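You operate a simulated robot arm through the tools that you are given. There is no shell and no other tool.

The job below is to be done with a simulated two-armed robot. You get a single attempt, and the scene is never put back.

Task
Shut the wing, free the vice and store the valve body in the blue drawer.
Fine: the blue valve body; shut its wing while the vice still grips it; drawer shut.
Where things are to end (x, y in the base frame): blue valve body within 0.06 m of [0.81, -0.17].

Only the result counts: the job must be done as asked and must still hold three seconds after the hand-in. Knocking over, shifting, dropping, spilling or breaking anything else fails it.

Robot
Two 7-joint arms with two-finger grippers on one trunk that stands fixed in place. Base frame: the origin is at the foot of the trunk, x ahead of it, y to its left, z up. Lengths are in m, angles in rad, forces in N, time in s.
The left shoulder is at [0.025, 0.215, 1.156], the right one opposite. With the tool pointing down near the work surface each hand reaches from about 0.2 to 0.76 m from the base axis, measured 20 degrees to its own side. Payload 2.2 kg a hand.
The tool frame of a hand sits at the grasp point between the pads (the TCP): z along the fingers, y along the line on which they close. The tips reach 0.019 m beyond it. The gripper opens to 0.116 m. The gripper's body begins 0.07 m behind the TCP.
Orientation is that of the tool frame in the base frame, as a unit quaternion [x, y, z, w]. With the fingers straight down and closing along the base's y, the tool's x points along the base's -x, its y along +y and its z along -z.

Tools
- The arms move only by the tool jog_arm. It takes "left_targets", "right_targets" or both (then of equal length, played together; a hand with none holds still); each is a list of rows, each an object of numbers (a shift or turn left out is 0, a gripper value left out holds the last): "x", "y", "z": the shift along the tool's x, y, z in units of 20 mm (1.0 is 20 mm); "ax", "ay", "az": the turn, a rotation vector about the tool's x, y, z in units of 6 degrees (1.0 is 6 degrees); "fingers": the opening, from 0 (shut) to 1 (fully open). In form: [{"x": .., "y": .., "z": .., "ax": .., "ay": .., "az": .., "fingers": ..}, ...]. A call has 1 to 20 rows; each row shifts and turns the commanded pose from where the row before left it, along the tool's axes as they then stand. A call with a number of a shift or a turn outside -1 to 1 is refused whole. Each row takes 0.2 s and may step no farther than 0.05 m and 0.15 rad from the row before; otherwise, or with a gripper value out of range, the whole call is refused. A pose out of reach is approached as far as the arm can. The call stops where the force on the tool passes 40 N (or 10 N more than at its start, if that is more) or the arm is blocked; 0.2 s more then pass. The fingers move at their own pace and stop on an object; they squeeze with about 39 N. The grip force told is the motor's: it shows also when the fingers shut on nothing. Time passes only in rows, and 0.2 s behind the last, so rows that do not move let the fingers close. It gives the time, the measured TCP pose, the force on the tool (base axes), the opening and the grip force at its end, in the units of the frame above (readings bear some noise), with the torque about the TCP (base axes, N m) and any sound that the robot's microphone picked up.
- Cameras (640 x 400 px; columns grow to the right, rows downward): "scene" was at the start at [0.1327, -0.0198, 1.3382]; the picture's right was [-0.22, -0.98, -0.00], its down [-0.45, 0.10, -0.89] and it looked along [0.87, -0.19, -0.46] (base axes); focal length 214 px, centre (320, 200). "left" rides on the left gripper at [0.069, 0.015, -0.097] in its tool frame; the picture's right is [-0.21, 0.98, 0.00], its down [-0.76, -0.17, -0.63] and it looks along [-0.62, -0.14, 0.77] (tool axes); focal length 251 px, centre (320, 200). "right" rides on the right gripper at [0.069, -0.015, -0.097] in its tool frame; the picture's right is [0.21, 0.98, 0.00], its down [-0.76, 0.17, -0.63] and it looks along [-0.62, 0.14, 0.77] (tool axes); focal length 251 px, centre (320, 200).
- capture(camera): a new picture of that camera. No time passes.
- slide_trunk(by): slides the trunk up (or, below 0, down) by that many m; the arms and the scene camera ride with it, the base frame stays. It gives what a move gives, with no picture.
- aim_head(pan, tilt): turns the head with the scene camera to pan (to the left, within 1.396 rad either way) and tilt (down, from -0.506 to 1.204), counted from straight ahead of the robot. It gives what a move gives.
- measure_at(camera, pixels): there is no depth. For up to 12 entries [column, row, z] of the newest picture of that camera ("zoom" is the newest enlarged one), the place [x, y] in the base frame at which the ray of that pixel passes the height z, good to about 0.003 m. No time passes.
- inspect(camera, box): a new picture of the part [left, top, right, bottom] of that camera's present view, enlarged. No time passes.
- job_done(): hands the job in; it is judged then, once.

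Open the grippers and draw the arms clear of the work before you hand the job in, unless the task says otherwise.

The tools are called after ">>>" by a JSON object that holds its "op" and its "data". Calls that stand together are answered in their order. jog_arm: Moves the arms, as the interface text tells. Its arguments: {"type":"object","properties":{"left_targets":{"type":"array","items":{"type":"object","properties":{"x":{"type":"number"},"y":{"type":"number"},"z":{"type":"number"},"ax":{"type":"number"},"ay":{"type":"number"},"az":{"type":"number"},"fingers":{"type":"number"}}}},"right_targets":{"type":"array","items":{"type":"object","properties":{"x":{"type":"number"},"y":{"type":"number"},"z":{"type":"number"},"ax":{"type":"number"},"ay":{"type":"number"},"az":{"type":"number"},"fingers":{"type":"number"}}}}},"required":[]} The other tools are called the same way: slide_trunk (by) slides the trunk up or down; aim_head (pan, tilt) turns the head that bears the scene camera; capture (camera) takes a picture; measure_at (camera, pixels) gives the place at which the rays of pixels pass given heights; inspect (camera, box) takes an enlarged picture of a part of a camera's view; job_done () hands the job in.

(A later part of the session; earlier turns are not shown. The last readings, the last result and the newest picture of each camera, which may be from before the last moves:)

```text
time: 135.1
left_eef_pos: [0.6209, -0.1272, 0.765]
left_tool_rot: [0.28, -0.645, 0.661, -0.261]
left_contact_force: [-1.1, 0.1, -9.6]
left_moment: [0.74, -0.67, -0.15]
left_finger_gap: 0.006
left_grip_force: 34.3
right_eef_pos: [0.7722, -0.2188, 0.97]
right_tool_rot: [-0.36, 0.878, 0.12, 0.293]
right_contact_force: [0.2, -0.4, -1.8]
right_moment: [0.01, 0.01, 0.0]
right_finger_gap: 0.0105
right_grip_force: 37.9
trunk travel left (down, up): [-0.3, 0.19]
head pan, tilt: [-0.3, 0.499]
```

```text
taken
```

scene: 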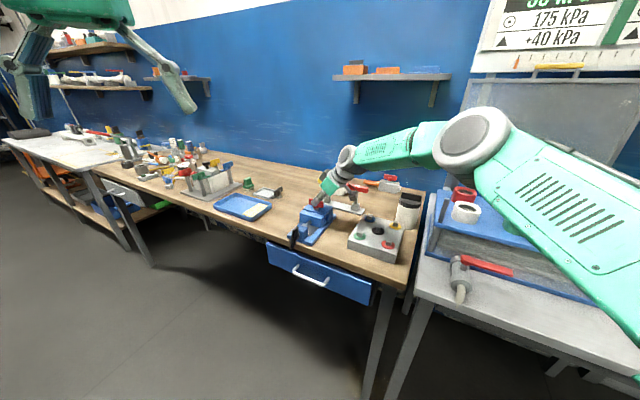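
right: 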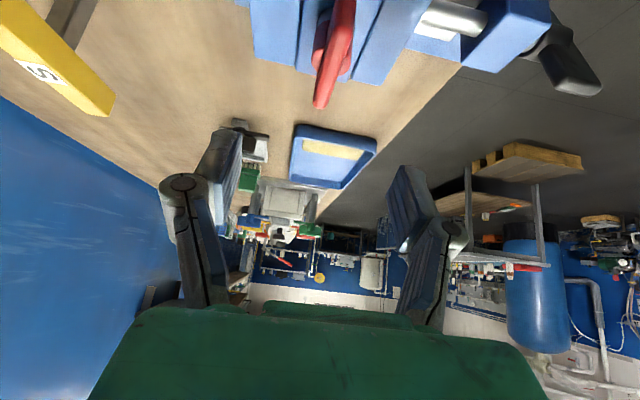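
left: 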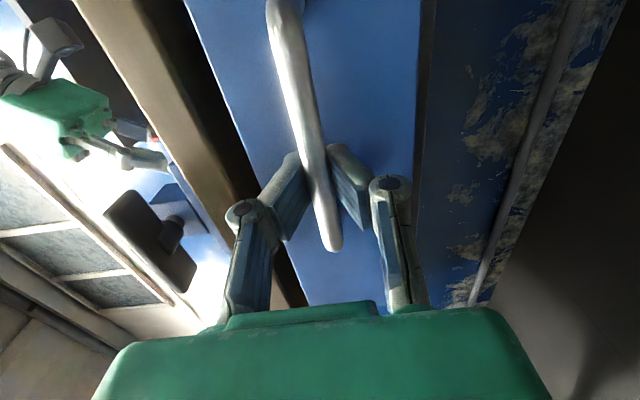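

Gripped (gap 6 mm, 34 N). I pull the drawer open gently along −u, first 3 cm to feel it.

>>> {"op": "jog_arm", "data": {"left_targets": [{"z": -0.4}, {"z": -0.5}, {"z": -0.6}, {}]}}

>>> {"op": "inspect", "data": {"camera": "scene", "box": [250, 195, 390, 305]}}

```text
time: 136.1
left_eef_pos: [0.6003, -0.1058, 0.7651]
left_tool_rot: [0.279, -0.645, 0.662, -0.261]
left_contact_force: [-3.0, -2.8, -12.8]
left_moment: [0.64, -0.56, -0.17]
left_finger_gap: 0.006
left_grip_force: 34.5
right_eef_pos: [0.7724, -0.2182, 0.9688]
right_tool_rot: [-0.36, 0.877, 0.121, 0.294]
right_contact_force: [0.4, -0.5, -2.0]
right_moment: [0.0, 0.03, -0.01]
right_finger_gap: 0.0103
right_grip_force: 37.6
trunk travel left (down, up): [-0.3, 0.19]
head pan, tilt: [-0.3, 0.499]
```

```text
3.64 times, centred on (320, 250) of scene
```

zoom: 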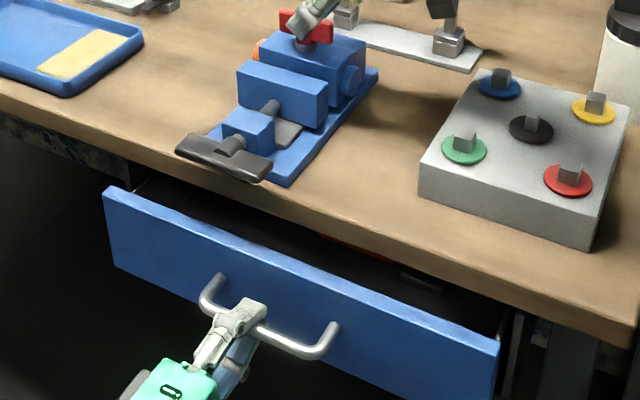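

The drawer slides freely; there's something inside on the right half. I pull it a further 17 cm.

>>> {"op": "jog_arm", "data": {"left_targets": [{"z": -0.6}, {"z": -0.6}, {"z": -0.6}, {"z": -0.6}, {"z": -0.6}, {"z": -0.6}, {"z": -0.6}, {"z": -0.6}, {"z": -0.6}, {"z": -0.6}, {"z": -0.6}, {"z": -0.6}, {"z": -0.6}, {"z": -0.6}, {}]}}

>>> {"op": "aim_head", "data": {"pan": -0.3, "tilt": 0.8}}

>>> {"op": "capture", "data": {"camera": "scene"}}

>>> {"op": "inspect", "data": {"camera": "scene", "box": [240, 130, 400, 250]}}

```text
time: 139.3
left_eef_pos: [0.4825, 0.0134, 0.7658]
left_tool_rot: [0.28, -0.644, 0.663, -0.261]
left_contact_force: [-3.6, -2.4, -2.5]
left_moment: [0.59, -0.62, -0.41]
left_finger_gap: 0.0059
left_grip_force: 33.8
right_eef_pos: [0.7717, -0.2178, 0.9692]
right_tool_rot: [-0.36, 0.878, 0.119, 0.293]
right_contact_force: [-0.3, 0.3, -2.5]
right_moment: [-0.02, 0.03, 0.03]
right_finger_gap: 0.0103
right_grip_force: 37.5
trunk travel left (down, up): [-0.3, 0.19]
head pan, tilt: [-0.3, 0.499]
```

```text
time: 140.1
left_eef_pos: [0.4813, 0.0128, 0.7654]
left_tool_rot: [0.279, -0.644, 0.662, -0.262]
left_contact_force: [-0.2, -0.9, 0.9]
left_moment: [0.59, -0.62, 0.07]
left_finger_gap: 0.006
left_grip_force: 34.2
right_eef_pos: [0.7713, -0.2182, 0.9704]
right_tool_rot: [-0.36, 0.877, 0.12, 0.294]
right_contact_force: [0.4, -0.7, -1.9]
right_moment: [-0.03, 0.01, 0.02]
right_finger_gap: 0.0106
right_grip_force: 37.7
trunk travel left (down, up): [-0.3, 0.19]
head pan, tilt: [-0.3, 0.799]
```

```text
taken
```

scene: 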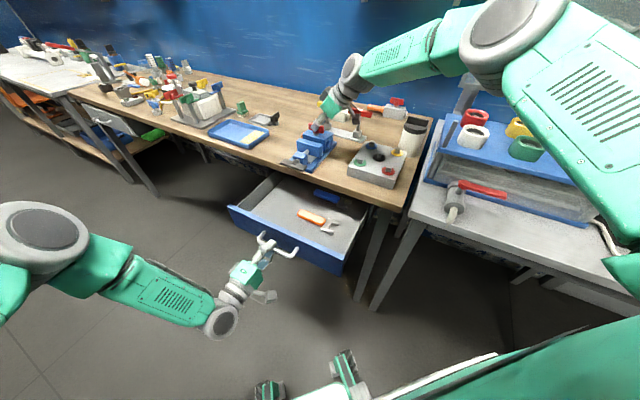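

```text
3.33 times, centred on (320, 190) of scene
```

zoom: 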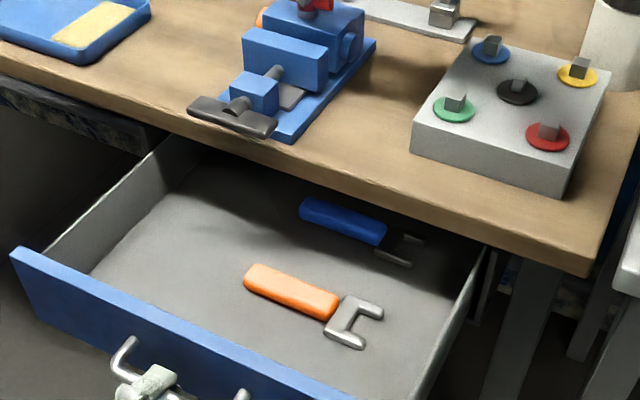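

The drawer is open about 197 mm; two wrenches lie in its right half, and the left half is free. I measure drawer corners and wrench places at candidate heights.

>>> {"op": "measure_at", "data": {"camera": "scene", "pixels": [[227.5, 205.8, 0.8], [227.5, 205.8, 0.82], [247, 212, 0.72], [247, 212, 0.74], [278, 172, 0.82], [325, 250, 0.82], [294, 213, 0.73], [322, 224, 0.73], [311, 191, 0.73], [345, 206, 0.73], [370, 203, 0.83], [355, 250, 0.73]]}}

>>> {"op": "capture", "data": {"camera": "left"}}

>>> {"op": "capture", "data": {"camera": "right"}}

```text
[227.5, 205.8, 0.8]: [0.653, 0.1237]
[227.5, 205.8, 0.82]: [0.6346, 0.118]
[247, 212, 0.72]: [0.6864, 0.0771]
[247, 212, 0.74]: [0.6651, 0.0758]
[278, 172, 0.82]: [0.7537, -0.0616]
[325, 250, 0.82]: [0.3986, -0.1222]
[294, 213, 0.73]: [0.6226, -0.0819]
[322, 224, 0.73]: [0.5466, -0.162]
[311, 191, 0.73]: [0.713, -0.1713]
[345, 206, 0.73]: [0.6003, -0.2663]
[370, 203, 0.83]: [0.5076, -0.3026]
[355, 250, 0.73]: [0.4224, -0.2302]
```

```text
taken
```

left: 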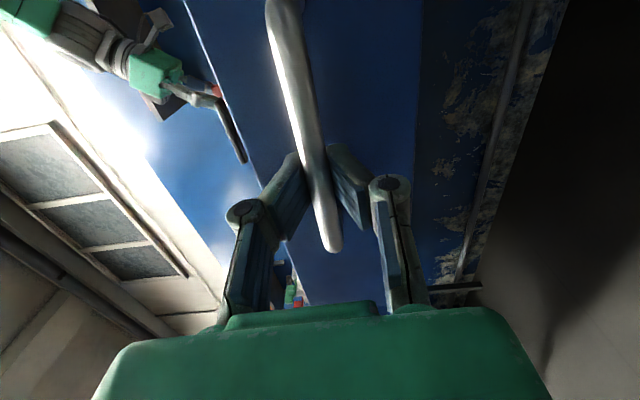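

```text
taken
```

right: 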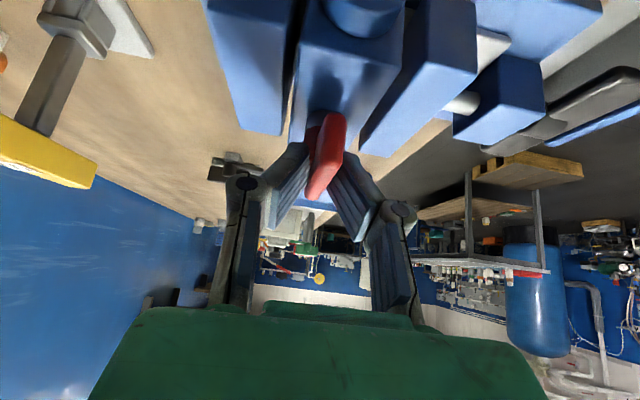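

Drawer front top is at z≈0.82 and u≈0.361 now; the target spot in the open drawer is about (0.672,-0.030). With the vice free, I lift the body straight up 3 cm first and watch it.

>>> {"op": "jog_arm", "data": {"right_targets": [{"x": -0.12, "z": -0.16}, {"x": -0.18, "z": -0.24}, {"x": -0.2, "z": -0.265}, {"x": -0.2, "z": -0.265}, {"x": -0.2, "z": -0.265}, {}]}}

>>> {"op": "inspect", "data": {"camera": "scene", "box": [280, 110, 360, 180]}}

>>> {"op": "inspect", "data": {"camera": "right", "box": [180, 0, 460, 200]}}

```text
time: 141.5
left_eef_pos: [0.4808, 0.013, 0.7651]
left_tool_rot: [0.279, -0.644, 0.663, -0.261]
left_contact_force: [2.5, 1.4, 7.0]
left_moment: [0.55, -0.64, 0.12]
left_finger_gap: 0.0059
left_grip_force: 33.5
right_eef_pos: [0.7704, -0.2185, 0.9993]
right_tool_rot: [-0.361, 0.877, 0.12, 0.294]
right_contact_force: [0.5, 0.9, -1.1]
right_moment: [0.01, 0.03, 0.04]
right_finger_gap: 0.0105
right_grip_force: 37.5
trunk travel left (down, up): [-0.3, 0.19]
head pan, tilt: [-0.3, 0.799]
```

```text
5.71 times, centred on (320, 145) of scene
```

zoom: 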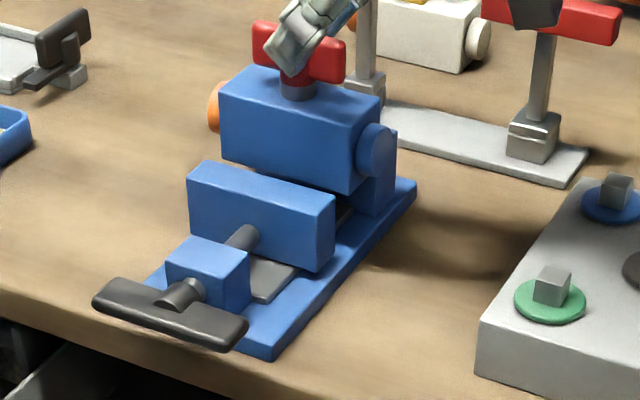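

```text
2.00 times, centred on (320, 100) of right
```

zoom: 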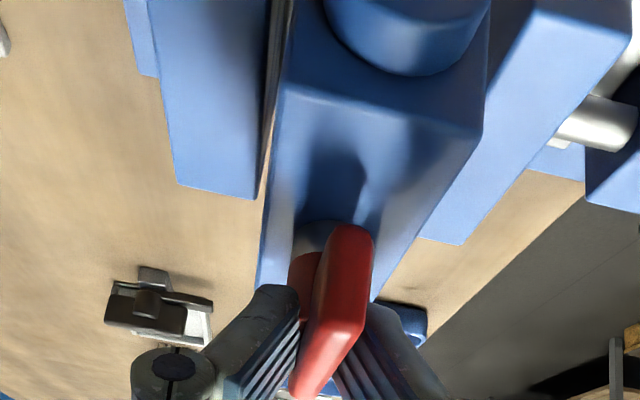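

The body comes up cleanly. I lift it another 5.5 cm.

>>> {"op": "jog_arm", "data": {"right_targets": [{"x": -0.235, "z": -0.312}, {"x": -0.235, "z": -0.312}, {"x": -0.235, "z": -0.312}, {"x": -0.235, "z": -0.312}, {"x": -0.235, "z": -0.312}, {"x": -0.235, "z": -0.312}, {"x": -0.235, "z": -0.312}, {}]}}

>>> {"op": "inspect", "data": {"camera": "scene", "box": [280, 90, 360, 160]}}

```text
time: 143.3
left_eef_pos: [0.482, 0.0136, 0.7654]
left_tool_rot: [0.279, -0.644, 0.662, -0.261]
left_contact_force: [3.3, 2.5, 11.9]
left_moment: [0.62, -0.67, 0.04]
left_finger_gap: 0.0059
left_grip_force: 33.6
right_eef_pos: [0.7698, -0.2177, 1.0558]
right_tool_rot: [-0.36, 0.877, 0.119, 0.295]
right_contact_force: [-0.2, -1.0, -2.0]
right_moment: [-0.04, 0.03, -0.01]
right_finger_gap: 0.0101
right_grip_force: 37.1
trunk travel left (down, up): [-0.3, 0.19]
head pan, tilt: [-0.3, 0.799]
```

```text
5.71 times, centred on (320, 125) of scene
```

zoom: 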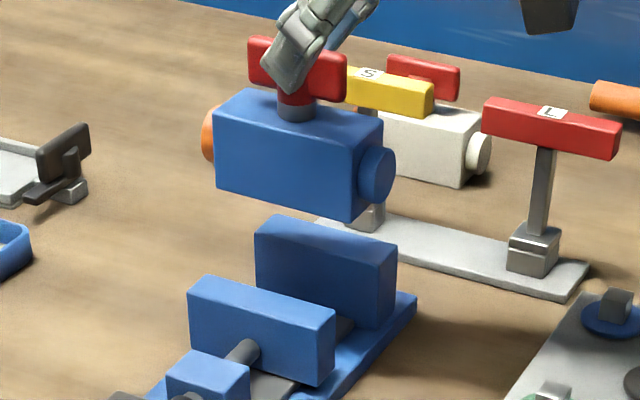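

Clear of the jaws. I measure the body's corners to know its height and length (top front corners assumed at z≈1.019).

>>> {"op": "measure_at", "data": {"camera": "zoom", "pixels": [[216, 117, 1.019], [362, 150, 1.019], [384, 122, 1.019], [218, 190, 0.98], [218, 190, 0.97], [218, 190, 0.96], [352, 220, 0.98], [352, 220, 0.97], [352, 220, 0.96], [392, 175, 0.995], [202, 130, 0.995]]}}

```text
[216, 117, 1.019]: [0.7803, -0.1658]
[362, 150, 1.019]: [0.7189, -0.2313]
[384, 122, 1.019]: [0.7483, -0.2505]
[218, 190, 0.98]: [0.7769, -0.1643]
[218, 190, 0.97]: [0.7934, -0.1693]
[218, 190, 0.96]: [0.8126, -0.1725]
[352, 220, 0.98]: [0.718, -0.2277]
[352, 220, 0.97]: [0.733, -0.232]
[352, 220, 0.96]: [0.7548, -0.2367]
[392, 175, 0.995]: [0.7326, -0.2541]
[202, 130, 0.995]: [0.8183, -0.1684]
```

Body: about 90 mm long, 41 mm high, bottom ~78 mm below the TCP. Now I carry it at z≈1.055 from over the vice to above the drawer's left half, TCP to (0.6585,-0.0215).

>>> {"op": "jog_arm", "data": {"right_targets": [{"x": -0.08, "y": 0.36, "z": 0.058}, {"x": -0.15, "y": 0.7, "z": 0.112}, {"x": -0.15, "y": 0.7, "z": 0.112}, {"x": -0.15, "y": 0.7, "z": 0.112}, {"x": -0.15, "y": 0.7, "z": 0.112}, {"x": -0.15, "y": 0.7, "z": 0.112}, {"x": -0.15, "y": 0.7, "z": 0.112}, {"x": -0.15, "y": 0.7, "z": 0.112}, {"x": -0.15, "y": 0.7, "z": 0.112}, {"x": -0.15, "y": 0.7, "z": 0.112}, {"x": -0.15, "y": 0.7, "z": 0.112}, {"x": -0.15, "y": 0.7, "z": 0.112}, {"x": -0.15, "y": 0.7, "z": 0.112}, {"x": -0.15, "y": 0.7, "z": 0.112}, {"x": -0.15, "y": 0.7, "z": 0.112}, {"x": -0.15, "y": 0.7, "z": 0.112}, {"x": -0.015, "y": 0.03, "z": 0.012}, {}]}}

>>> {"op": "capture", "data": {"camera": "scene"}}

>>> {"op": "capture", "data": {"camera": "right"}}

```text
time: 147.1
left_eef_pos: [0.4803, 0.0138, 0.7639]
left_tool_rot: [0.279, -0.644, 0.663, -0.26]
left_contact_force: [-0.2, -0.2, 13.5]
left_moment: [0.56, -0.65, -0.08]
left_finger_gap: 0.0062
left_grip_force: 33.6
right_eef_pos: [0.659, -0.0188, 1.0559]
right_tool_rot: [-0.361, 0.877, 0.12, 0.294]
right_contact_force: [-0.5, -0.2, -2.0]
right_moment: [-0.01, 0.01, -0.01]
right_finger_gap: 0.0104
right_grip_force: 37.9
trunk travel left (down, up): [-0.3, 0.19]
head pan, tilt: [-0.3, 0.799]
```

```text
taken
```

scene: 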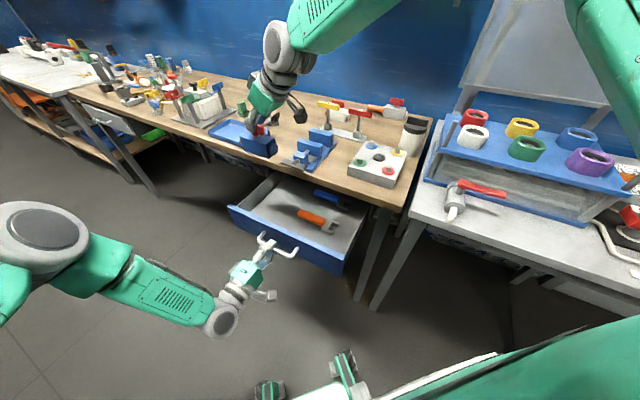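

```text
taken
```

right: 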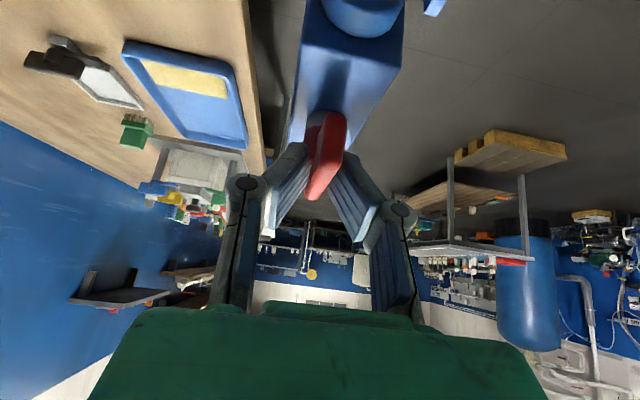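

The body hangs over the drawer at e≈0.462, u≈0.475. Before lowering I zoom into the drawer to check the clearances to the orange wrench and the left wall.

>>> {"op": "inspect", "data": {"camera": "scene", "box": [220, 160, 370, 280]}}

```text
3.33 times, centred on (295, 220) of scene
```

zoom: 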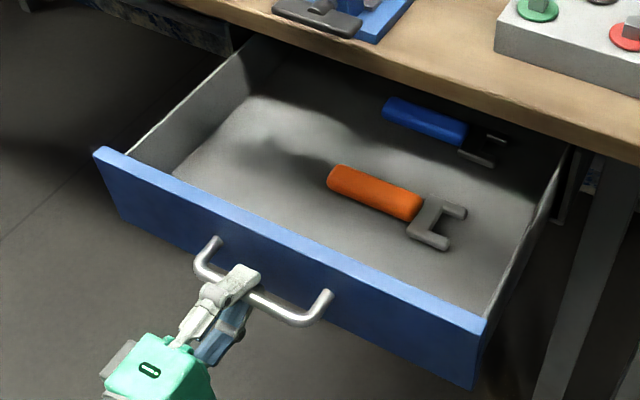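

>>> {"op": "measure_at", "data": {"camera": "zoom", "pixels": [[95, 152, 0.82], [485, 322, 0.82], [128, 152, 0.81], [238, 52, 0.81], [178, 176, 0.74], [250, 100, 0.74], [178, 176, 0.73], [250, 100, 0.73], [329, 180, 0.745], [332, 168, 0.745], [420, 212, 0.745], [384, 105, 0.745]]}}

```text
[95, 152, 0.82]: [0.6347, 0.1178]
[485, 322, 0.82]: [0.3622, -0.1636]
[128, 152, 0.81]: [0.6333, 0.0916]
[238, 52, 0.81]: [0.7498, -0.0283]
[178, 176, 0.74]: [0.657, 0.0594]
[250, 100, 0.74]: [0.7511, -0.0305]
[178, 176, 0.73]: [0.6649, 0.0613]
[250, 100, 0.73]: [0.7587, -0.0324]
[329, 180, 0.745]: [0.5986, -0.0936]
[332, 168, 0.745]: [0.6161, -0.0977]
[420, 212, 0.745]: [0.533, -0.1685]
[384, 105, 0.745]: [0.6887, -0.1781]
```

With the drawer's 45° axes: free width runs from the wrench's end (e≈0.367) to the left wall (e≈0.511); the body needs ~0.12. So I want the body centred at e≈0.437. I check the hanging body's real extents first.

>>> {"op": "inspect", "data": {"camera": "scene", "box": [225, 105, 295, 165]}}

```text
6.67 times, centred on (260, 135) of scene
```

zoom: 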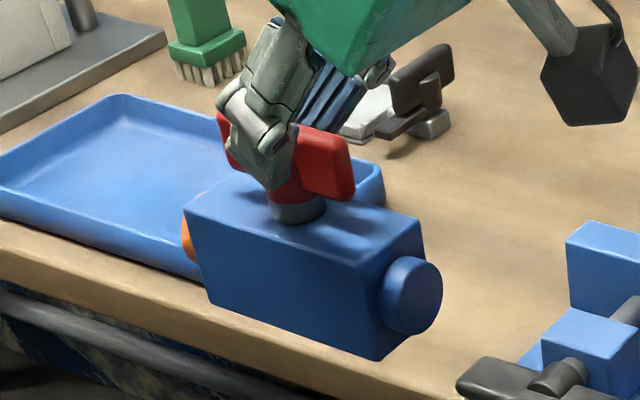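

>>> {"op": "measure_at", "data": {"camera": "zoom", "pixels": [[185, 212, 1.018], [362, 268, 1.018], [424, 230, 1.018], [298, 215, 1.018], [205, 298, 0.978], [378, 360, 0.978], [440, 290, 0.998], [182, 245, 0.998], [412, 295, 0.998]]}}

```text
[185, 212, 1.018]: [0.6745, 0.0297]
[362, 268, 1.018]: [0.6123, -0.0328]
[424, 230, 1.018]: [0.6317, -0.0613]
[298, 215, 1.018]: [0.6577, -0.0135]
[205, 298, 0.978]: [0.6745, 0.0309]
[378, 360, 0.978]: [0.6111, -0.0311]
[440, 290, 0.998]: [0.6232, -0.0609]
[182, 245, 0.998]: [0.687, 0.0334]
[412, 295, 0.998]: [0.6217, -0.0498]
```

Body centre is at e≈0.453, so I shift 14 mm toward −e (and 4 mm toward +u), then lower straight down to TCP z≈0.85, still above the drawer floor.

>>> {"op": "jog_arm", "data": {"right_targets": [{"x": 0.289, "y": -0.104, "z": -0.218}, {"x": 0.288, "y": -0.103, "z": -0.217}, {"x": 0.443, "z": 0.586}, {"x": 0.443, "z": 0.586}, {"x": 0.443, "z": 0.586}, {"x": 0.443, "z": 0.586}, {"x": 0.443, "z": 0.586}, {"x": 0.443, "z": 0.586}, {"x": 0.443, "z": 0.586}, {"x": 0.443, "z": 0.586}, {"x": 0.443, "z": 0.586}, {"x": 0.443, "z": 0.586}, {}]}}

>>> {"op": "inspect", "data": {"camera": "scene", "box": [220, 140, 370, 260]}}

```text
time: 149.9
left_eef_pos: [0.4813, 0.0142, 0.7647]
left_tool_rot: [0.278, -0.644, 0.663, -0.261]
left_contact_force: [-0.7, 0.2, 13.1]
left_moment: [0.59, -0.65, -0.02]
left_finger_gap: 0.0059
left_grip_force: 32.9
right_eef_pos: [0.6523, -0.0352, 0.9083]
right_tool_rot: [-0.36, 0.878, 0.119, 0.294]
right_contact_force: [0.6, 0.0, -2.4]
right_moment: [-0.03, -0.01, 0.02]
right_finger_gap: 0.0105
right_grip_force: 38.0
trunk travel left (down, up): [-0.3, 0.19]
head pan, tilt: [-0.3, 0.799]
```

```text
3.33 times, centred on (295, 200) of scene
```

zoom: 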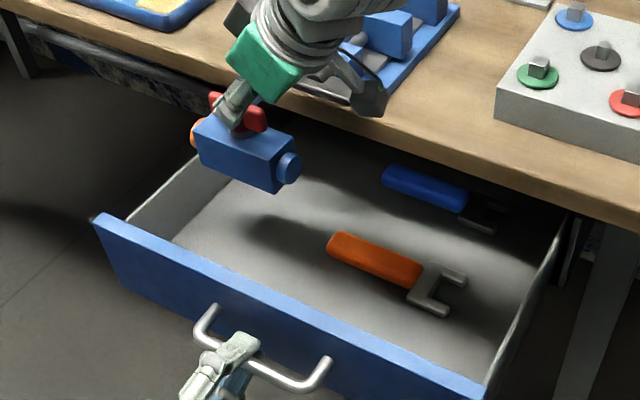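

The gripper's 118 mm-wide body could come near the vice handle (now horizontal, z≈0.895) as I lower. I measure the handle's outward edge from the newest full scene picture before going on.

>>> {"op": "measure_at", "data": {"camera": "scene", "pixels": [[282, 164, 0.895], [304, 171, 0.895], [290, 167, 0.895], [282, 164, 0.9], [304, 171, 0.9]]}}

>>> {"op": "capture", "data": {"camera": "scene"}}

>>> {"op": "inspect", "data": {"camera": "scene", "box": [255, 125, 335, 190]}}

```text
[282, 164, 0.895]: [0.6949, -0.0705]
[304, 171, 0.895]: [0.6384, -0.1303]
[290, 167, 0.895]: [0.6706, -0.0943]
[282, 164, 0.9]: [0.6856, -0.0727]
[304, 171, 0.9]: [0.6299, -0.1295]
```

```text
taken
```

scene: 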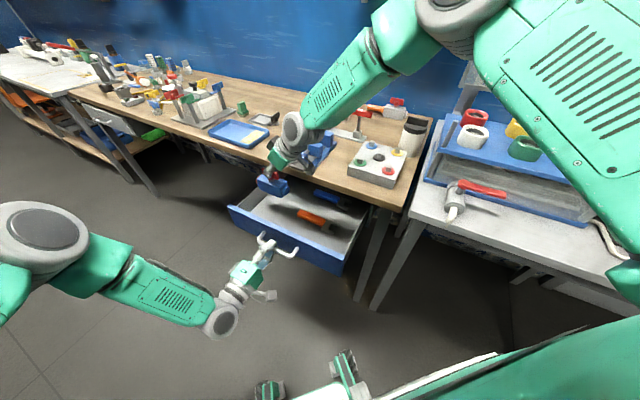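

```text
6.15 times, centred on (295, 158) of scene
```

zoom: 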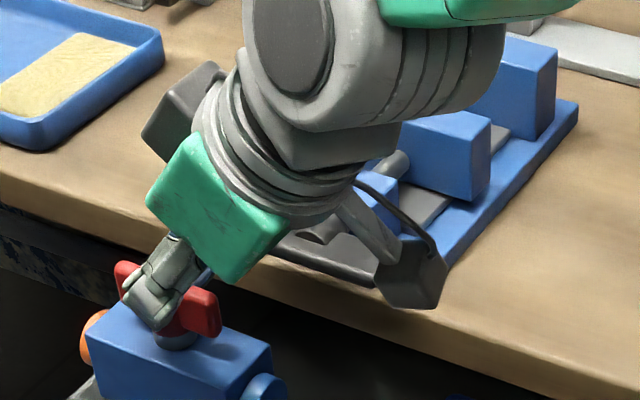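

The handle's outward edge is at u≈0.541; with the gripper reaching u≈0.545 it would be too close, so I shift 18 mm toward −u before lowering further, then descend to z≈0.84.

>>> {"op": "jog_arm", "data": {"right_targets": [{"y": 0.45}, {"y": 0.45}, {}, {"x": 0.35, "z": 0.463}, {"x": 0.35, "z": 0.463}, {"x": 0.35, "z": 0.463}, {"x": 0.35, "z": 0.463}, {"x": 0.35, "z": 0.463}, {"x": 0.3, "z": 0.397}, {}]}}

>>> {"op": "inspect", "data": {"camera": "scene", "box": [220, 140, 370, 260]}}

>>> {"op": "capture", "data": {"camera": "right"}}

```text
time: 152.1
left_eef_pos: [0.4811, 0.0136, 0.7649]
left_tool_rot: [0.279, -0.645, 0.662, -0.261]
left_contact_force: [-0.5, -0.9, 11.5]
left_moment: [0.59, -0.62, -0.04]
left_finger_gap: 0.006
left_grip_force: 33.5
right_eef_pos: [0.6384, -0.0211, 0.8409]
right_tool_rot: [-0.36, 0.877, 0.119, 0.294]
right_contact_force: [0.0, 0.1, -1.8]
right_moment: [-0.03, 0.0, -0.02]
right_finger_gap: 0.0105
right_grip_force: 38.1
trunk travel left (down, up): [-0.3, 0.19]
head pan, tilt: [-0.3, 0.799]
```

```text
3.33 times, centred on (295, 200) of scene
```

zoom: 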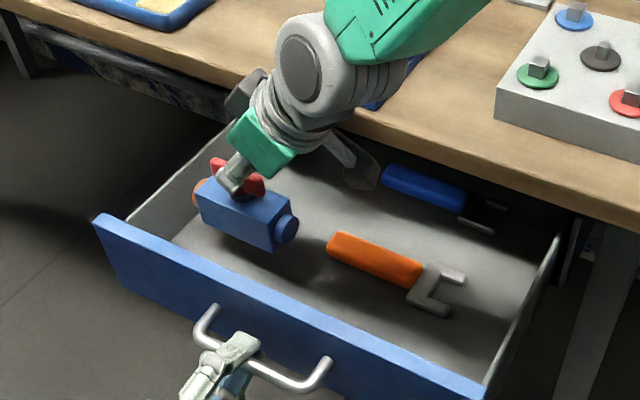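

```text
taken
```

right: 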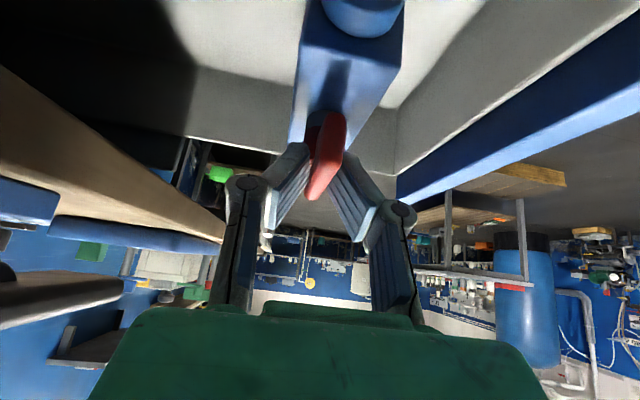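

All clear. I lower in 4 mm steps and watch for contact with the drawer floor.

>>> {"op": "jog_arm", "data": {"right_targets": [{"x": 0.12, "z": 0.16}, {"x": 0.12, "z": 0.16}, {"x": 0.12, "z": 0.16}, {"x": 0.12, "z": 0.16}, {"x": 0.12, "z": 0.16}, {}]}}

>>> {"op": "jog_arm", "data": {"right_targets": [{"x": 0.09, "z": 0.12}, {"x": 0.09, "z": 0.12}, {}]}}

```text
time: 153.5
left_eef_pos: [0.4801, 0.0138, 0.7646]
left_tool_rot: [0.279, -0.644, 0.662, -0.261]
left_contact_force: [-1.5, -1.9, 12.3]
left_moment: [0.55, -0.61, 0.0]
left_finger_gap: 0.0058
left_grip_force: 33.5
right_eef_pos: [0.6384, -0.0236, 0.8193]
right_tool_rot: [-0.36, 0.877, 0.12, 0.294]
right_contact_force: [-0.1, -0.4, -2.6]
right_moment: [0.0, 0.01, -0.03]
right_finger_gap: 0.0103
right_grip_force: 37.4
trunk travel left (down, up): [-0.3, 0.19]
head pan, tilt: [-0.3, 0.799]
```

```text
time: 154.3
left_eef_pos: [0.4809, 0.0133, 0.7655]
left_tool_rot: [0.279, -0.644, 0.663, -0.261]
left_contact_force: [-0.6, -0.3, 11.8]
left_moment: [0.57, -0.62, -0.04]
left_finger_gap: 0.0062
left_grip_force: 33.1
right_eef_pos: [0.6392, -0.0224, 0.8141]
right_tool_rot: [-0.36, 0.877, 0.119, 0.294]
right_contact_force: [-0.4, 0.8, -2.9]
right_moment: [0.0, 0.04, 0.02]
right_finger_gap: 0.0105
right_grip_force: 37.6
trunk travel left (down, up): [-0.3, 0.19]
head pan, tilt: [-0.3, 0.799]
```

No contact yet (the −2.5 N is the body's weight). Continuing down in 3 mm steps.

>>> {"op": "jog_arm", "data": {"right_targets": [{"x": 0.09, "z": 0.12}, {"x": 0.09, "z": 0.12}, {"x": 0.09, "z": 0.12}, {}]}}

>>> {"op": "inspect", "data": {"camera": "scene", "box": [235, 170, 315, 230]}}

```text
time: 155.3
left_eef_pos: [0.4803, 0.0135, 0.7643]
left_tool_rot: [0.279, -0.644, 0.663, -0.261]
left_contact_force: [-0.7, -1.0, 12.4]
left_moment: [0.6, -0.63, -0.04]
left_finger_gap: 0.0057
left_grip_force: 33.3
right_eef_pos: [0.6392, -0.0222, 0.8055]
right_tool_rot: [-0.361, 0.877, 0.119, 0.294]
right_contact_force: [0.2, -0.3, -3.0]
right_moment: [-0.02, 0.0, -0.04]
right_finger_gap: 0.0103
right_grip_force: 37.3
trunk travel left (down, up): [-0.3, 0.19]
head pan, tilt: [-0.3, 0.799]
```

```text
6.67 times, centred on (275, 200) of scene
```

zoom: 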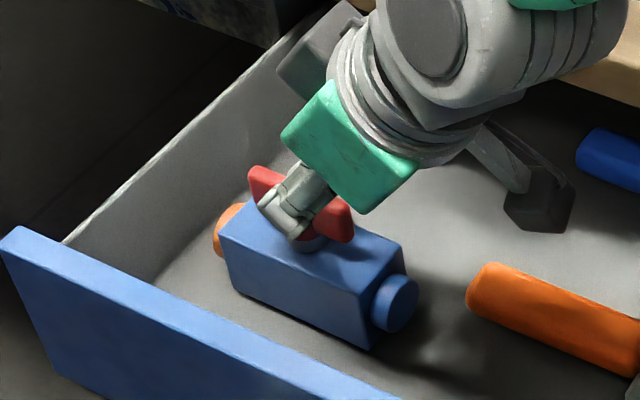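

Close to the floor but not touching. Two more millimetre-sized steps with a reading after each.

>>> {"op": "jog_arm", "data": {"right_targets": [{"x": 0.09, "z": 0.12}, {"x": 0.09, "z": 0.12}, {}]}}

>>> {"op": "jog_arm", "data": {"right_targets": [{"x": 0.09, "z": 0.12}, {"x": 0.09, "z": 0.12}, {}]}}

```text
time: 156.1
left_eef_pos: [0.4798, 0.0155, 0.7662]
left_tool_rot: [0.279, -0.644, 0.662, -0.261]
left_contact_force: [2.6, 1.9, 3.5]
left_moment: [0.67, -0.69, 0.16]
left_finger_gap: 0.0062
left_grip_force: 32.9
right_eef_pos: [0.6392, -0.0209, 0.8018]
right_tool_rot: [-0.36, 0.876, 0.119, 0.297]
right_contact_force: [-3.8, 0.0, 20.8]
right_moment: [-0.34, 0.41, 0.02]
right_finger_gap: 0.0102
right_grip_force: 37.5
trunk travel left (down, up): [-0.3, 0.19]
head pan, tilt: [-0.3, 0.799]
```

```text
time: 156.9
left_eef_pos: [0.4785, 0.0136, 0.7653]
left_tool_rot: [0.279, -0.645, 0.662, -0.261]
left_contact_force: [7.8, -1.7, -8.0]
left_moment: [0.66, -0.6, 0.74]
left_finger_gap: 0.0061
left_grip_force: 33.0
right_eef_pos: [0.6396, -0.0211, 0.7967]
right_tool_rot: [-0.361, 0.876, 0.117, 0.297]
right_contact_force: [-5.1, 4.2, 37.2]
right_moment: [0.42, -0.26, 0.04]
right_finger_gap: 0.0104
right_grip_force: 38.3
trunk travel left (down, up): [-0.3, 0.19]
head pan, tilt: [-0.3, 0.799]
```

Floor contact reached (37 N down-force). I ease back up 6 mm to rest it lightly, then check.

>>> {"op": "jog_arm", "data": {"right_targets": [{"x": -0.09, "z": -0.12}, {"x": -0.09, "z": -0.12}, {}]}}

>>> {"op": "inspect", "data": {"camera": "scene", "box": [235, 170, 315, 230]}}

```text
time: 157.7
left_eef_pos: [0.4813, 0.0136, 0.7645]
left_tool_rot: [0.279, -0.644, 0.664, -0.26]
left_contact_force: [-0.4, 1.3, 2.6]
left_moment: [0.56, -0.61, -0.4]
left_finger_gap: 0.0061
left_grip_force: 33.2
right_eef_pos: [0.638, -0.0237, 0.796]
right_tool_rot: [-0.361, 0.878, 0.118, 0.291]
right_contact_force: [2.6, 0.6, 5.9]
right_moment: [0.37, -0.41, -0.03]
right_finger_gap: 0.0104
right_grip_force: 37.8
trunk travel left (down, up): [-0.3, 0.19]
head pan, tilt: [-0.3, 0.799]
```

```text
6.67 times, centred on (275, 200) of scene
```

zoom: 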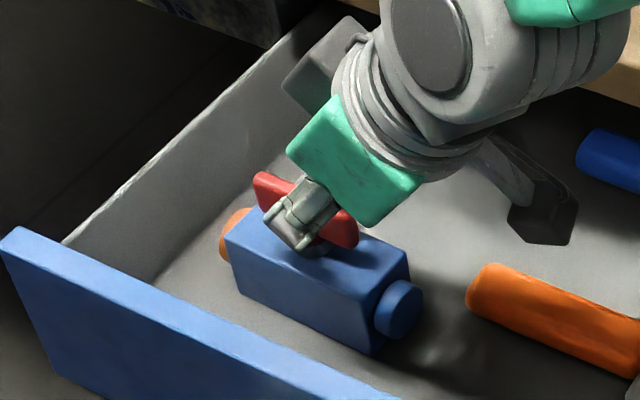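

The body stands on the floor (6 N). I open the right fingers and let it go, then rise vertically.

>>> {"op": "jog_arm", "data": {"right_targets": [{"fingers": 0.2}, {"fingers": 0.35}, {}, {"x": -0.18, "z": -0.24}, {"x": -0.24, "z": -0.32}, {"x": -0.3, "z": -0.4}, {"x": -0.3, "z": -0.4}, {"x": -0.3, "z": -0.4}, {"x": -0.3, "z": -0.4}, {}]}}

>>> {"op": "inspect", "data": {"camera": "scene", "box": [220, 140, 370, 260]}}

>>> {"op": "capture", "data": {"camera": "right"}}

```text
time: 159.9
left_eef_pos: [0.4809, 0.0145, 0.7664]
left_tool_rot: [0.279, -0.644, 0.663, -0.261]
left_contact_force: [-1.0, -1.3, 8.2]
left_moment: [0.58, -0.64, 0.15]
left_finger_gap: 0.0059
left_grip_force: 33.4
right_eef_pos: [0.6384, -0.0223, 0.8533]
right_tool_rot: [-0.359, 0.878, 0.118, 0.294]
right_contact_force: [-0.2, 0.0, 1.1]
right_moment: [0.0, 0.02, 0.02]
right_finger_gap: 0.0409
right_grip_force: 0.1
trunk travel left (down, up): [-0.3, 0.19]
head pan, tilt: [-0.3, 0.799]
```

```text
3.33 times, centred on (295, 200) of scene
```

zoom: 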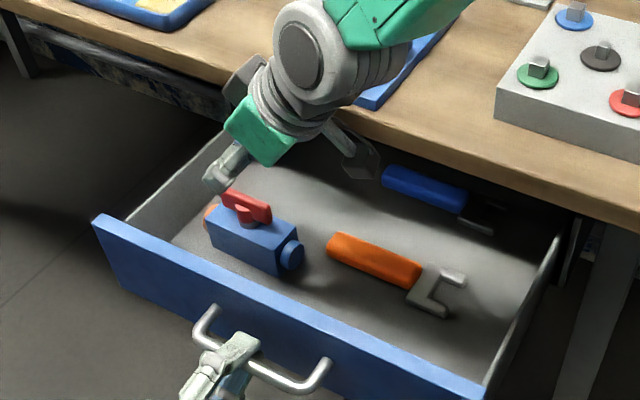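

```text
taken
```

right: 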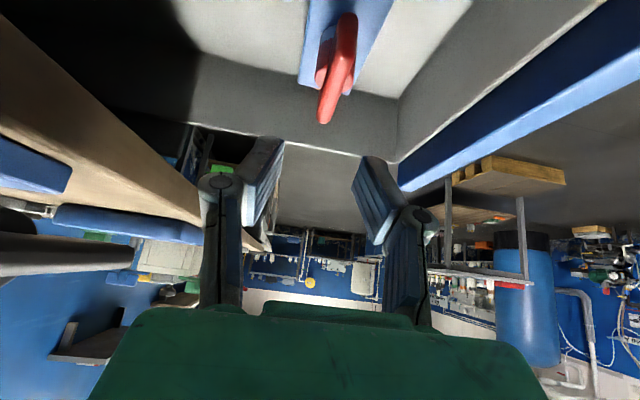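

The body stands in the drawer's left half beside the wrench. I raise the right hand 20 cm, clear of everything, and look at the drawer content.

>>> {"op": "jog_arm", "data": {"right_targets": [{"x": -0.5, "z": -0.66}, {"x": -0.5, "z": -0.66}, {"x": -0.5, "z": -0.66}, {"x": -0.5, "z": -0.66}, {"x": -0.5, "z": -0.66}, {"x": -0.5, "z": -0.66}, {"x": -0.5, "z": -0.66}, {"x": -0.5, "z": -0.66}, {"x": -0.5, "z": -0.66}, {"x": -0.5, "z": -0.66}, {"x": -0.5, "z": -0.66}, {"x": -0.5, "z": -0.66}, {}]}}

>>> {"op": "inspect", "data": {"camera": "scene", "box": [220, 150, 370, 270]}}

>>> {"op": "inspect", "data": {"camera": "scene", "box": [240, 180, 310, 235]}}

```text
time: 162.7
left_eef_pos: [0.4806, 0.014, 0.7654]
left_tool_rot: [0.279, -0.644, 0.662, -0.261]
left_contact_force: [-0.3, -1.1, 10.3]
left_moment: [0.57, -0.64, 0.07]
left_finger_gap: 0.0059
left_grip_force: 32.5
right_eef_pos: [0.6378, -0.0224, 1.0519]
right_tool_rot: [-0.36, 0.877, 0.12, 0.294]
right_contact_force: [0.0, 0.9, 0.4]
right_moment: [0.01, 0.0, 0.01]
right_finger_gap: 0.0407
right_grip_force: 0.0
trunk travel left (down, up): [-0.3, 0.19]
head pan, tilt: [-0.3, 0.799]
```

```text
3.33 times, centred on (295, 210) of scene
```

zoom: 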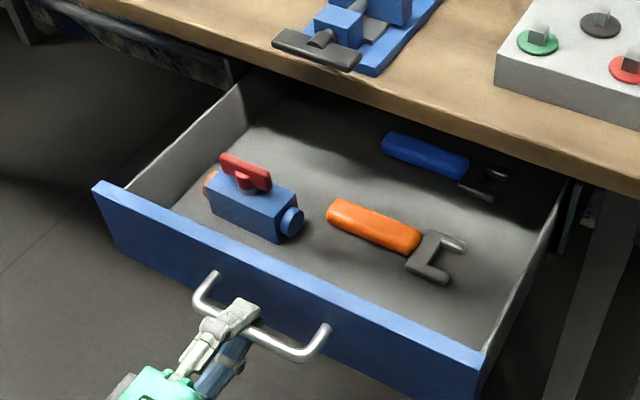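

```text
7.27 times, centred on (275, 208) of scene
```

zoom: 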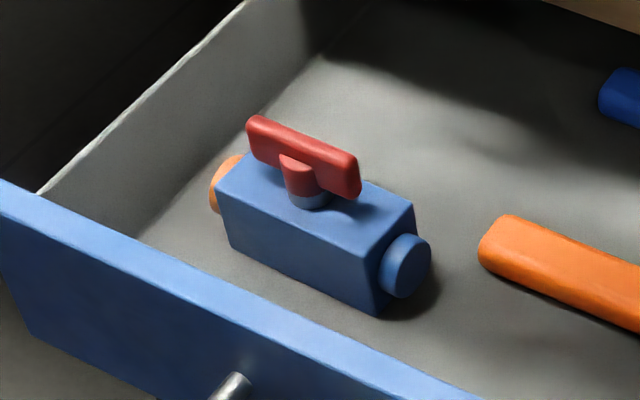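

Everything looks right: wing parallel to the bore, wrenches untouched. I measure the body's place (top at z≈0.767) to predict its final position.

>>> {"op": "measure_at", "data": {"camera": "zoom", "pixels": [[218, 192, 0.767], [370, 258, 0.767], [413, 205, 0.767], [306, 200, 0.767], [250, 122, 0.802], [358, 165, 0.802], [482, 240, 0.74]]}}

```text
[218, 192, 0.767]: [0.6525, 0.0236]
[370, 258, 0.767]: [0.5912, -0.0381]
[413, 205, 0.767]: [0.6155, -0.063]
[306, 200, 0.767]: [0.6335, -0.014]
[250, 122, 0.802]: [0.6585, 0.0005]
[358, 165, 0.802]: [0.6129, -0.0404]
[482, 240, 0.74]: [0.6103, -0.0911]
```

Predicted final place is about (0.775…0.78,-0.16), 3–4 cm from the target — inside the tolerance. Now I retract the right hand back, right and up, out of the way.

>>> {"op": "jog_arm", "data": {"right_targets": [{"x": 0.448, "y": -0.38, "z": -0.79}, {"x": 0.448, "y": -0.38, "z": -0.79}, {"x": 0.448, "y": -0.38, "z": -0.79}, {"x": 0.448, "y": -0.38, "z": -0.79}, {"x": 0.448, "y": -0.38, "z": -0.79}, {"x": 0.448, "y": -0.38, "z": -0.79}, {"x": 0.448, "y": -0.38, "z": -0.79}, {"x": 0.448, "y": -0.38, "z": -0.79}, {"x": 0.448, "y": -0.38, "z": -0.79}, {"x": 0.448, "y": -0.38, "z": -0.79}, {"x": 0.448, "y": -0.38, "z": -0.79}, {"x": 0.448, "y": -0.38, "z": -0.79}, {"x": 0.448, "y": -0.38, "z": -0.79}, {"x": 0.448, "y": -0.38, "z": -0.79}, {"x": 0.448, "y": -0.38, "z": -0.79}, {"x": 0.448, "y": -0.38, "z": -0.79}, {}]}}

>>> {"op": "capture", "data": {"camera": "scene"}}

```text
time: 166.3
left_eef_pos: [0.4804, 0.0137, 0.7653]
left_tool_rot: [0.279, -0.644, 0.662, -0.261]
left_contact_force: [3.6, 2.8, 10.3]
left_moment: [0.63, -0.69, 0.28]
left_finger_gap: 0.006
left_grip_force: 32.7
right_eef_pos: [0.5331, -0.2967, 1.1673]
right_tool_rot: [-0.36, 0.877, 0.12, 0.294]
right_contact_force: [0.2, -0.1, 0.0]
right_moment: [-0.01, 0.01, 0.0]
right_finger_gap: 0.0406
right_grip_force: 0.0
trunk travel left (down, up): [-0.3, 0.19]
head pan, tilt: [-0.3, 0.799]
```

```text
taken
```

scene: 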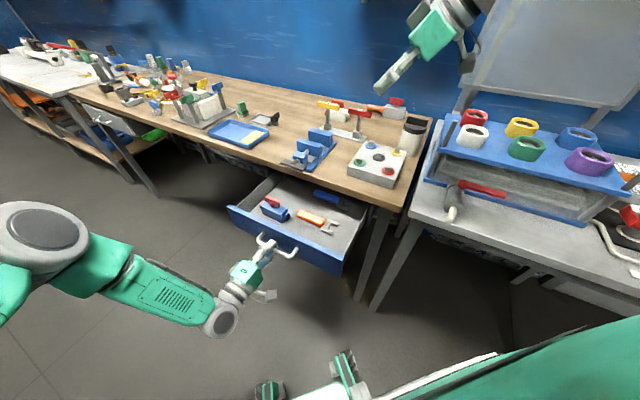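

The right arm is clear. I now push the drawer shut gently with the left hand along +u, with slow acceleration so nothing slides.

>>> {"op": "jog_arm", "data": {"left_targets": [{"z": 0.08}, {"z": 0.16}, {"z": 0.24}, {"z": 0.32}, {"z": 0.4}, {"z": 0.4}, {"z": 0.4}, {"z": 0.4}, {"z": 0.4}, {"z": 0.4}, {"z": 0.4}, {"z": 0.4}, {"z": 0.4}, {"z": 0.4}, {"z": 0.4}, {"z": 0.4}, {"z": 0.32}, {"z": 0.24}, {"z": 0.16}, {}]}}

>>> {"op": "inspect", "data": {"camera": "scene", "box": [220, 140, 370, 260]}}

```text
time: 170.5
left_eef_pos: [0.5709, -0.0766, 0.7655]
left_tool_rot: [0.28, -0.646, 0.661, -0.26]
left_contact_force: [-1.0, -1.2, -6.9]
left_moment: [0.61, -0.64, -0.2]
left_finger_gap: 0.006
left_grip_force: 31.8
right_eef_pos: [0.5333, -0.2975, 1.1668]
right_tool_rot: [-0.359, 0.878, 0.118, 0.293]
right_contact_force: [-0.2, -0.9, -0.6]
right_moment: [-0.02, 0.06, 0.0]
right_finger_gap: 0.0403
right_grip_force: 0.1
trunk travel left (down, up): [-0.3, 0.19]
head pan, tilt: [-0.3, 0.799]
```

```text
3.33 times, centred on (295, 200) of scene
```

zoom: 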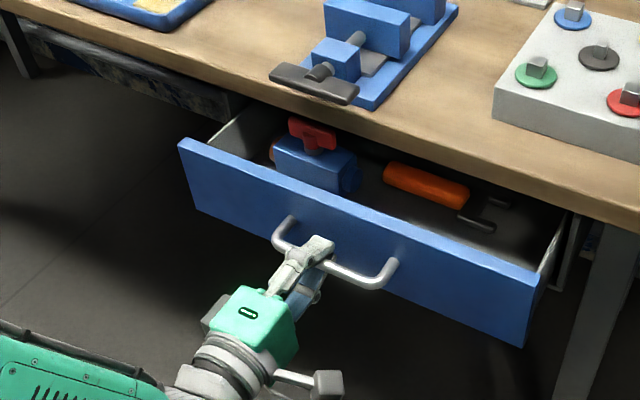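

The drawer follows with the body standing firm. About 7 cm remain; I continue 6 cm and then read.

>>> {"op": "jog_arm", "data": {"left_targets": [{"z": 0.1}, {"z": 0.2}, {"z": 0.3}, {"z": 0.3}, {"z": 0.3}, {"z": 0.3}, {"z": 0.3}, {"z": 0.3}, {"z": 0.3}, {"z": 0.3}, {"z": 0.2}, {"z": 0.1}, {}]}}

>>> {"op": "inspect", "data": {"camera": "scene", "box": [220, 140, 370, 260]}}

```text
time: 173.3
left_eef_pos: [0.6132, -0.1186, 0.7653]
left_tool_rot: [0.28, -0.645, 0.662, -0.26]
left_contact_force: [-2.8, -3.1, -17.5]
left_moment: [0.59, -0.61, 0.12]
left_finger_gap: 0.006
left_grip_force: 31.5
right_eef_pos: [0.5352, -0.297, 1.1662]
right_tool_rot: [-0.36, 0.878, 0.12, 0.293]
right_contact_force: [-0.3, -0.3, 0.1]
right_moment: [0.0, 0.0, -0.01]
right_finger_gap: 0.0406
right_grip_force: 0.1
trunk travel left (down, up): [-0.3, 0.19]
head pan, tilt: [-0.3, 0.799]
```

```text
3.33 times, centred on (295, 200) of scene
```

zoom: 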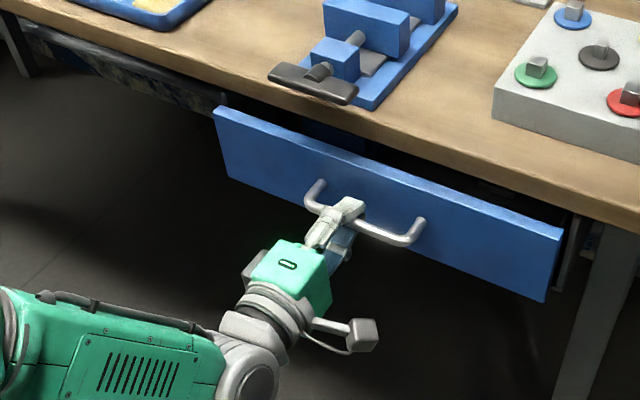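

About 11 mm remain. I relieve the vertical load (lower 2 mm) and push on in 2 mm steps until the stop is felt.

>>> {"op": "jog_arm", "data": {"left_targets": [{"y": 0.1}, {"z": 0.1}, {"z": 0.1}, {"z": 0.1}, {"z": 0.1}, {"z": 0.1}, {}]}}

>>> {"op": "jog_arm", "data": {"left_targets": [{"z": 0.1}, {"z": 0.1}, {}]}}

```text
time: 174.9
left_eef_pos: [0.6203, -0.1265, 0.7653]
left_tool_rot: [0.279, -0.645, 0.662, -0.261]
left_contact_force: [-0.4, -2.2, -1.4]
left_moment: [0.62, -0.61, -0.04]
left_finger_gap: 0.0061
left_grip_force: 31.9
right_eef_pos: [0.5345, -0.2972, 1.1663]
right_tool_rot: [-0.361, 0.877, 0.12, 0.294]
right_contact_force: [0.2, -0.3, 0.3]
right_moment: [0.02, -0.01, 0.04]
right_finger_gap: 0.0405
right_grip_force: 0.1
trunk travel left (down, up): [-0.3, 0.19]
head pan, tilt: [-0.3, 0.799]
```

```text
time: 175.7
left_eef_pos: [0.6235, -0.1291, 0.7652]
left_tool_rot: [0.28, -0.644, 0.663, -0.26]
left_contact_force: [0.3, 0.1, 1.4]
left_moment: [0.62, -0.63, 0.0]
left_finger_gap: 0.006
left_grip_force: 31.0
right_eef_pos: [0.5339, -0.2964, 1.1674]
right_tool_rot: [-0.361, 0.877, 0.12, 0.293]
right_contact_force: [-0.5, -0.2, 0.6]
right_moment: [0.0, -0.03, 0.05]
right_finger_gap: 0.0406
right_grip_force: 0.1
trunk travel left (down, up): [-0.3, 0.19]
head pan, tilt: [-0.3, 0.799]
```

No stop felt yet though I'm back at the starting place (u≈0.532 vs 0.529). I push on in small steps to find the end stop.

>>> {"op": "jog_arm", "data": {"left_targets": [{"z": 0.1}, {"z": 0.1}, {}]}}

>>> {"op": "inspect", "data": {"camera": "scene", "box": [220, 140, 370, 260]}}

```text
time: 176.5
left_eef_pos: [0.6252, -0.1314, 0.7655]
left_tool_rot: [0.279, -0.645, 0.662, -0.261]
left_contact_force: [-3.3, 1.5, 2.2]
left_moment: [0.63, -0.64, -0.02]
left_finger_gap: 0.0059
left_grip_force: 31.0
right_eef_pos: [0.5334, -0.2967, 1.1665]
right_tool_rot: [-0.361, 0.877, 0.12, 0.294]
right_contact_force: [-0.3, -0.2, -0.9]
right_moment: [0.01, 0.04, -0.01]
right_finger_gap: 0.0406
right_grip_force: 0.0
trunk travel left (down, up): [-0.3, 0.19]
head pan, tilt: [-0.3, 0.799]
```

```text
3.33 times, centred on (295, 200) of scene
```

zoom: 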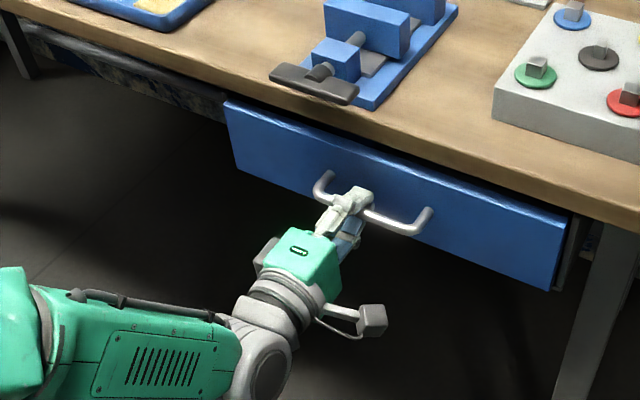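

>>> {"op": "measure_at", "data": {"camera": "zoom", "pixels": [[223, 103, 0.82], [568, 216, 0.82], [236, 168, 0.72], [552, 290, 0.72]]}}

>>> {"op": "jog_arm", "data": {"left_targets": [{"z": 0.1}, {"z": 0.1}, {}]}}

```text
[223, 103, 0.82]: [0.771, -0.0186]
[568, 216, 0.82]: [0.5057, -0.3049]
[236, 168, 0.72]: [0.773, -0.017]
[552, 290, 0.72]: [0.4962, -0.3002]
```

```text
time: 177.3
left_eef_pos: [0.6291, -0.1353, 0.7657]
left_tool_rot: [0.28, -0.645, 0.662, -0.26]
left_contact_force: [1.1, 0.7, 2.6]
left_moment: [0.01, -0.01, 0.02]
left_finger_gap: 0.0
left_grip_force: 29.0
right_eef_pos: [0.5331, -0.2971, 1.1673]
right_tool_rot: [-0.36, 0.877, 0.12, 0.294]
right_contact_force: [-0.1, 0.8, -0.4]
right_moment: [-0.01, 0.01, 0.01]
right_finger_gap: 0.0405
right_grip_force: 0.0
trunk travel left (down, up): [-0.3, 0.19]
head pan, tilt: [-0.3, 0.799]
```

The fingers have now slipped forward over the bar and shut in front of it (gap 0), while the panel is back at its starting plane within a few mm. I press the panel itself lightly with the shut fingertips to make sure it's fully home.

>>> {"op": "jog_arm", "data": {"left_targets": [{"z": 0.1}, {"z": 0.1}, {}]}}

>>> {"op": "jog_arm", "data": {"left_targets": [{"z": 0.1}, {"z": 0.1}, {}]}}

```text
time: 178.1
left_eef_pos: [0.6314, -0.1372, 0.7654]
left_tool_rot: [0.279, -0.646, 0.662, -0.26]
left_contact_force: [0.0, -0.5, 0.0]
left_moment: [-0.03, -0.03, 0.0]
left_finger_gap: 0.0
left_grip_force: 28.5
right_eef_pos: [0.5337, -0.2975, 1.1672]
right_tool_rot: [-0.36, 0.877, 0.12, 0.295]
right_contact_force: [0.5, 0.4, -0.7]
right_moment: [0.02, 0.0, 0.02]
right_finger_gap: 0.0402
right_grip_force: 0.0
trunk travel left (down, up): [-0.3, 0.19]
head pan, tilt: [-0.3, 0.799]
```

```text
time: 178.9
left_eef_pos: [0.6345, -0.1405, 0.7635]
left_tool_rot: [0.28, -0.644, 0.662, -0.261]
left_contact_force: [0.6, 0.4, -0.3]
left_moment: [0.0, 0.04, -0.05]
left_finger_gap: 0.0
left_grip_force: 29.1
right_eef_pos: [0.5335, -0.2965, 1.1673]
right_tool_rot: [-0.36, 0.877, 0.12, 0.294]
right_contact_force: [-0.6, -0.3, 0.0]
right_moment: [-0.01, 0.0, -0.03]
right_finger_gap: 0.0406
right_grip_force: 0.0
trunk travel left (down, up): [-0.3, 0.19]
head pan, tilt: [-0.3, 0.799]
```

No contact yet with tips at u≈0.567. I look at the left hand and drawer closely.

>>> {"op": "capture", "data": {"camera": "left"}}

>>> {"op": "inspect", "data": {"camera": "scene", "box": [270, 170, 350, 240]}}

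```text
taken
```

left: 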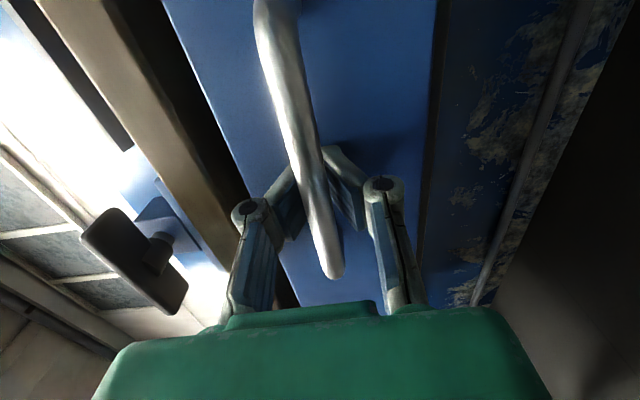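

```text
5.71 times, centred on (310, 205) of scene
```

zoom: 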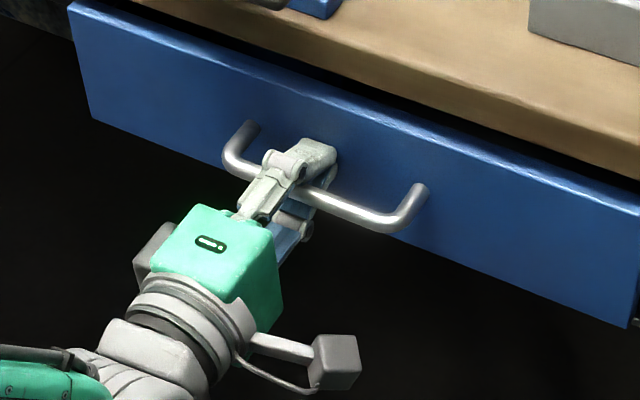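

The bar sits between the finger links; the tips are just short of the panel. I advance in 2 mm steps until they touch it.

>>> {"op": "jog_arm", "data": {"left_targets": [{"z": 0.1}, {"z": 0.1}, {}]}}

>>> {"op": "jog_arm", "data": {"left_targets": [{"z": 0.1}, {"z": 0.1}, {}]}}

```text
time: 179.7
left_eef_pos: [0.6356, -0.1406, 0.7645]
left_tool_rot: [0.28, -0.645, 0.662, -0.26]
left_contact_force: [-22.7, 18.9, 0.5]
left_moment: [0.05, 0.07, -0.06]
left_finger_gap: 0.006
left_grip_force: 28.7
right_eef_pos: [0.5323, -0.2939, 1.1689]
right_tool_rot: [-0.361, 0.877, 0.118, 0.294]
right_contact_force: [-0.6, 0.1, -0.2]
right_moment: [-0.01, -0.03, 0.01]
right_finger_gap: 0.0404
right_grip_force: 0.0
trunk travel left (down, up): [-0.3, 0.19]
head pan, tilt: [-0.3, 0.799]
```

```text
time: 180.2
left_eef_pos: [0.6343, -0.1404, 0.765]
left_tool_rot: [0.279, -0.644, 0.663, -0.261]
left_contact_force: [-17.1, 19.7, 6.7]
left_moment: [-0.04, -0.01, 0.06]
left_finger_gap: 0.006
left_grip_force: 28.4
right_eef_pos: [0.5293, -0.2935, 1.1705]
right_tool_rot: [-0.361, 0.877, 0.118, 0.295]
right_contact_force: [0.2, 0.5, 0.5]
right_moment: [0.04, -0.01, -0.01]
right_finger_gap: 0.0406
right_grip_force: 0.1
trunk travel left (down, up): [-0.3, 0.19]
head pan, tilt: [-0.3, 0.799]
stopped in row 2 (left hand): the force on the tool passed its limit at 43 N (the readings are from after the stop); the commanded pose is now the measured one
```

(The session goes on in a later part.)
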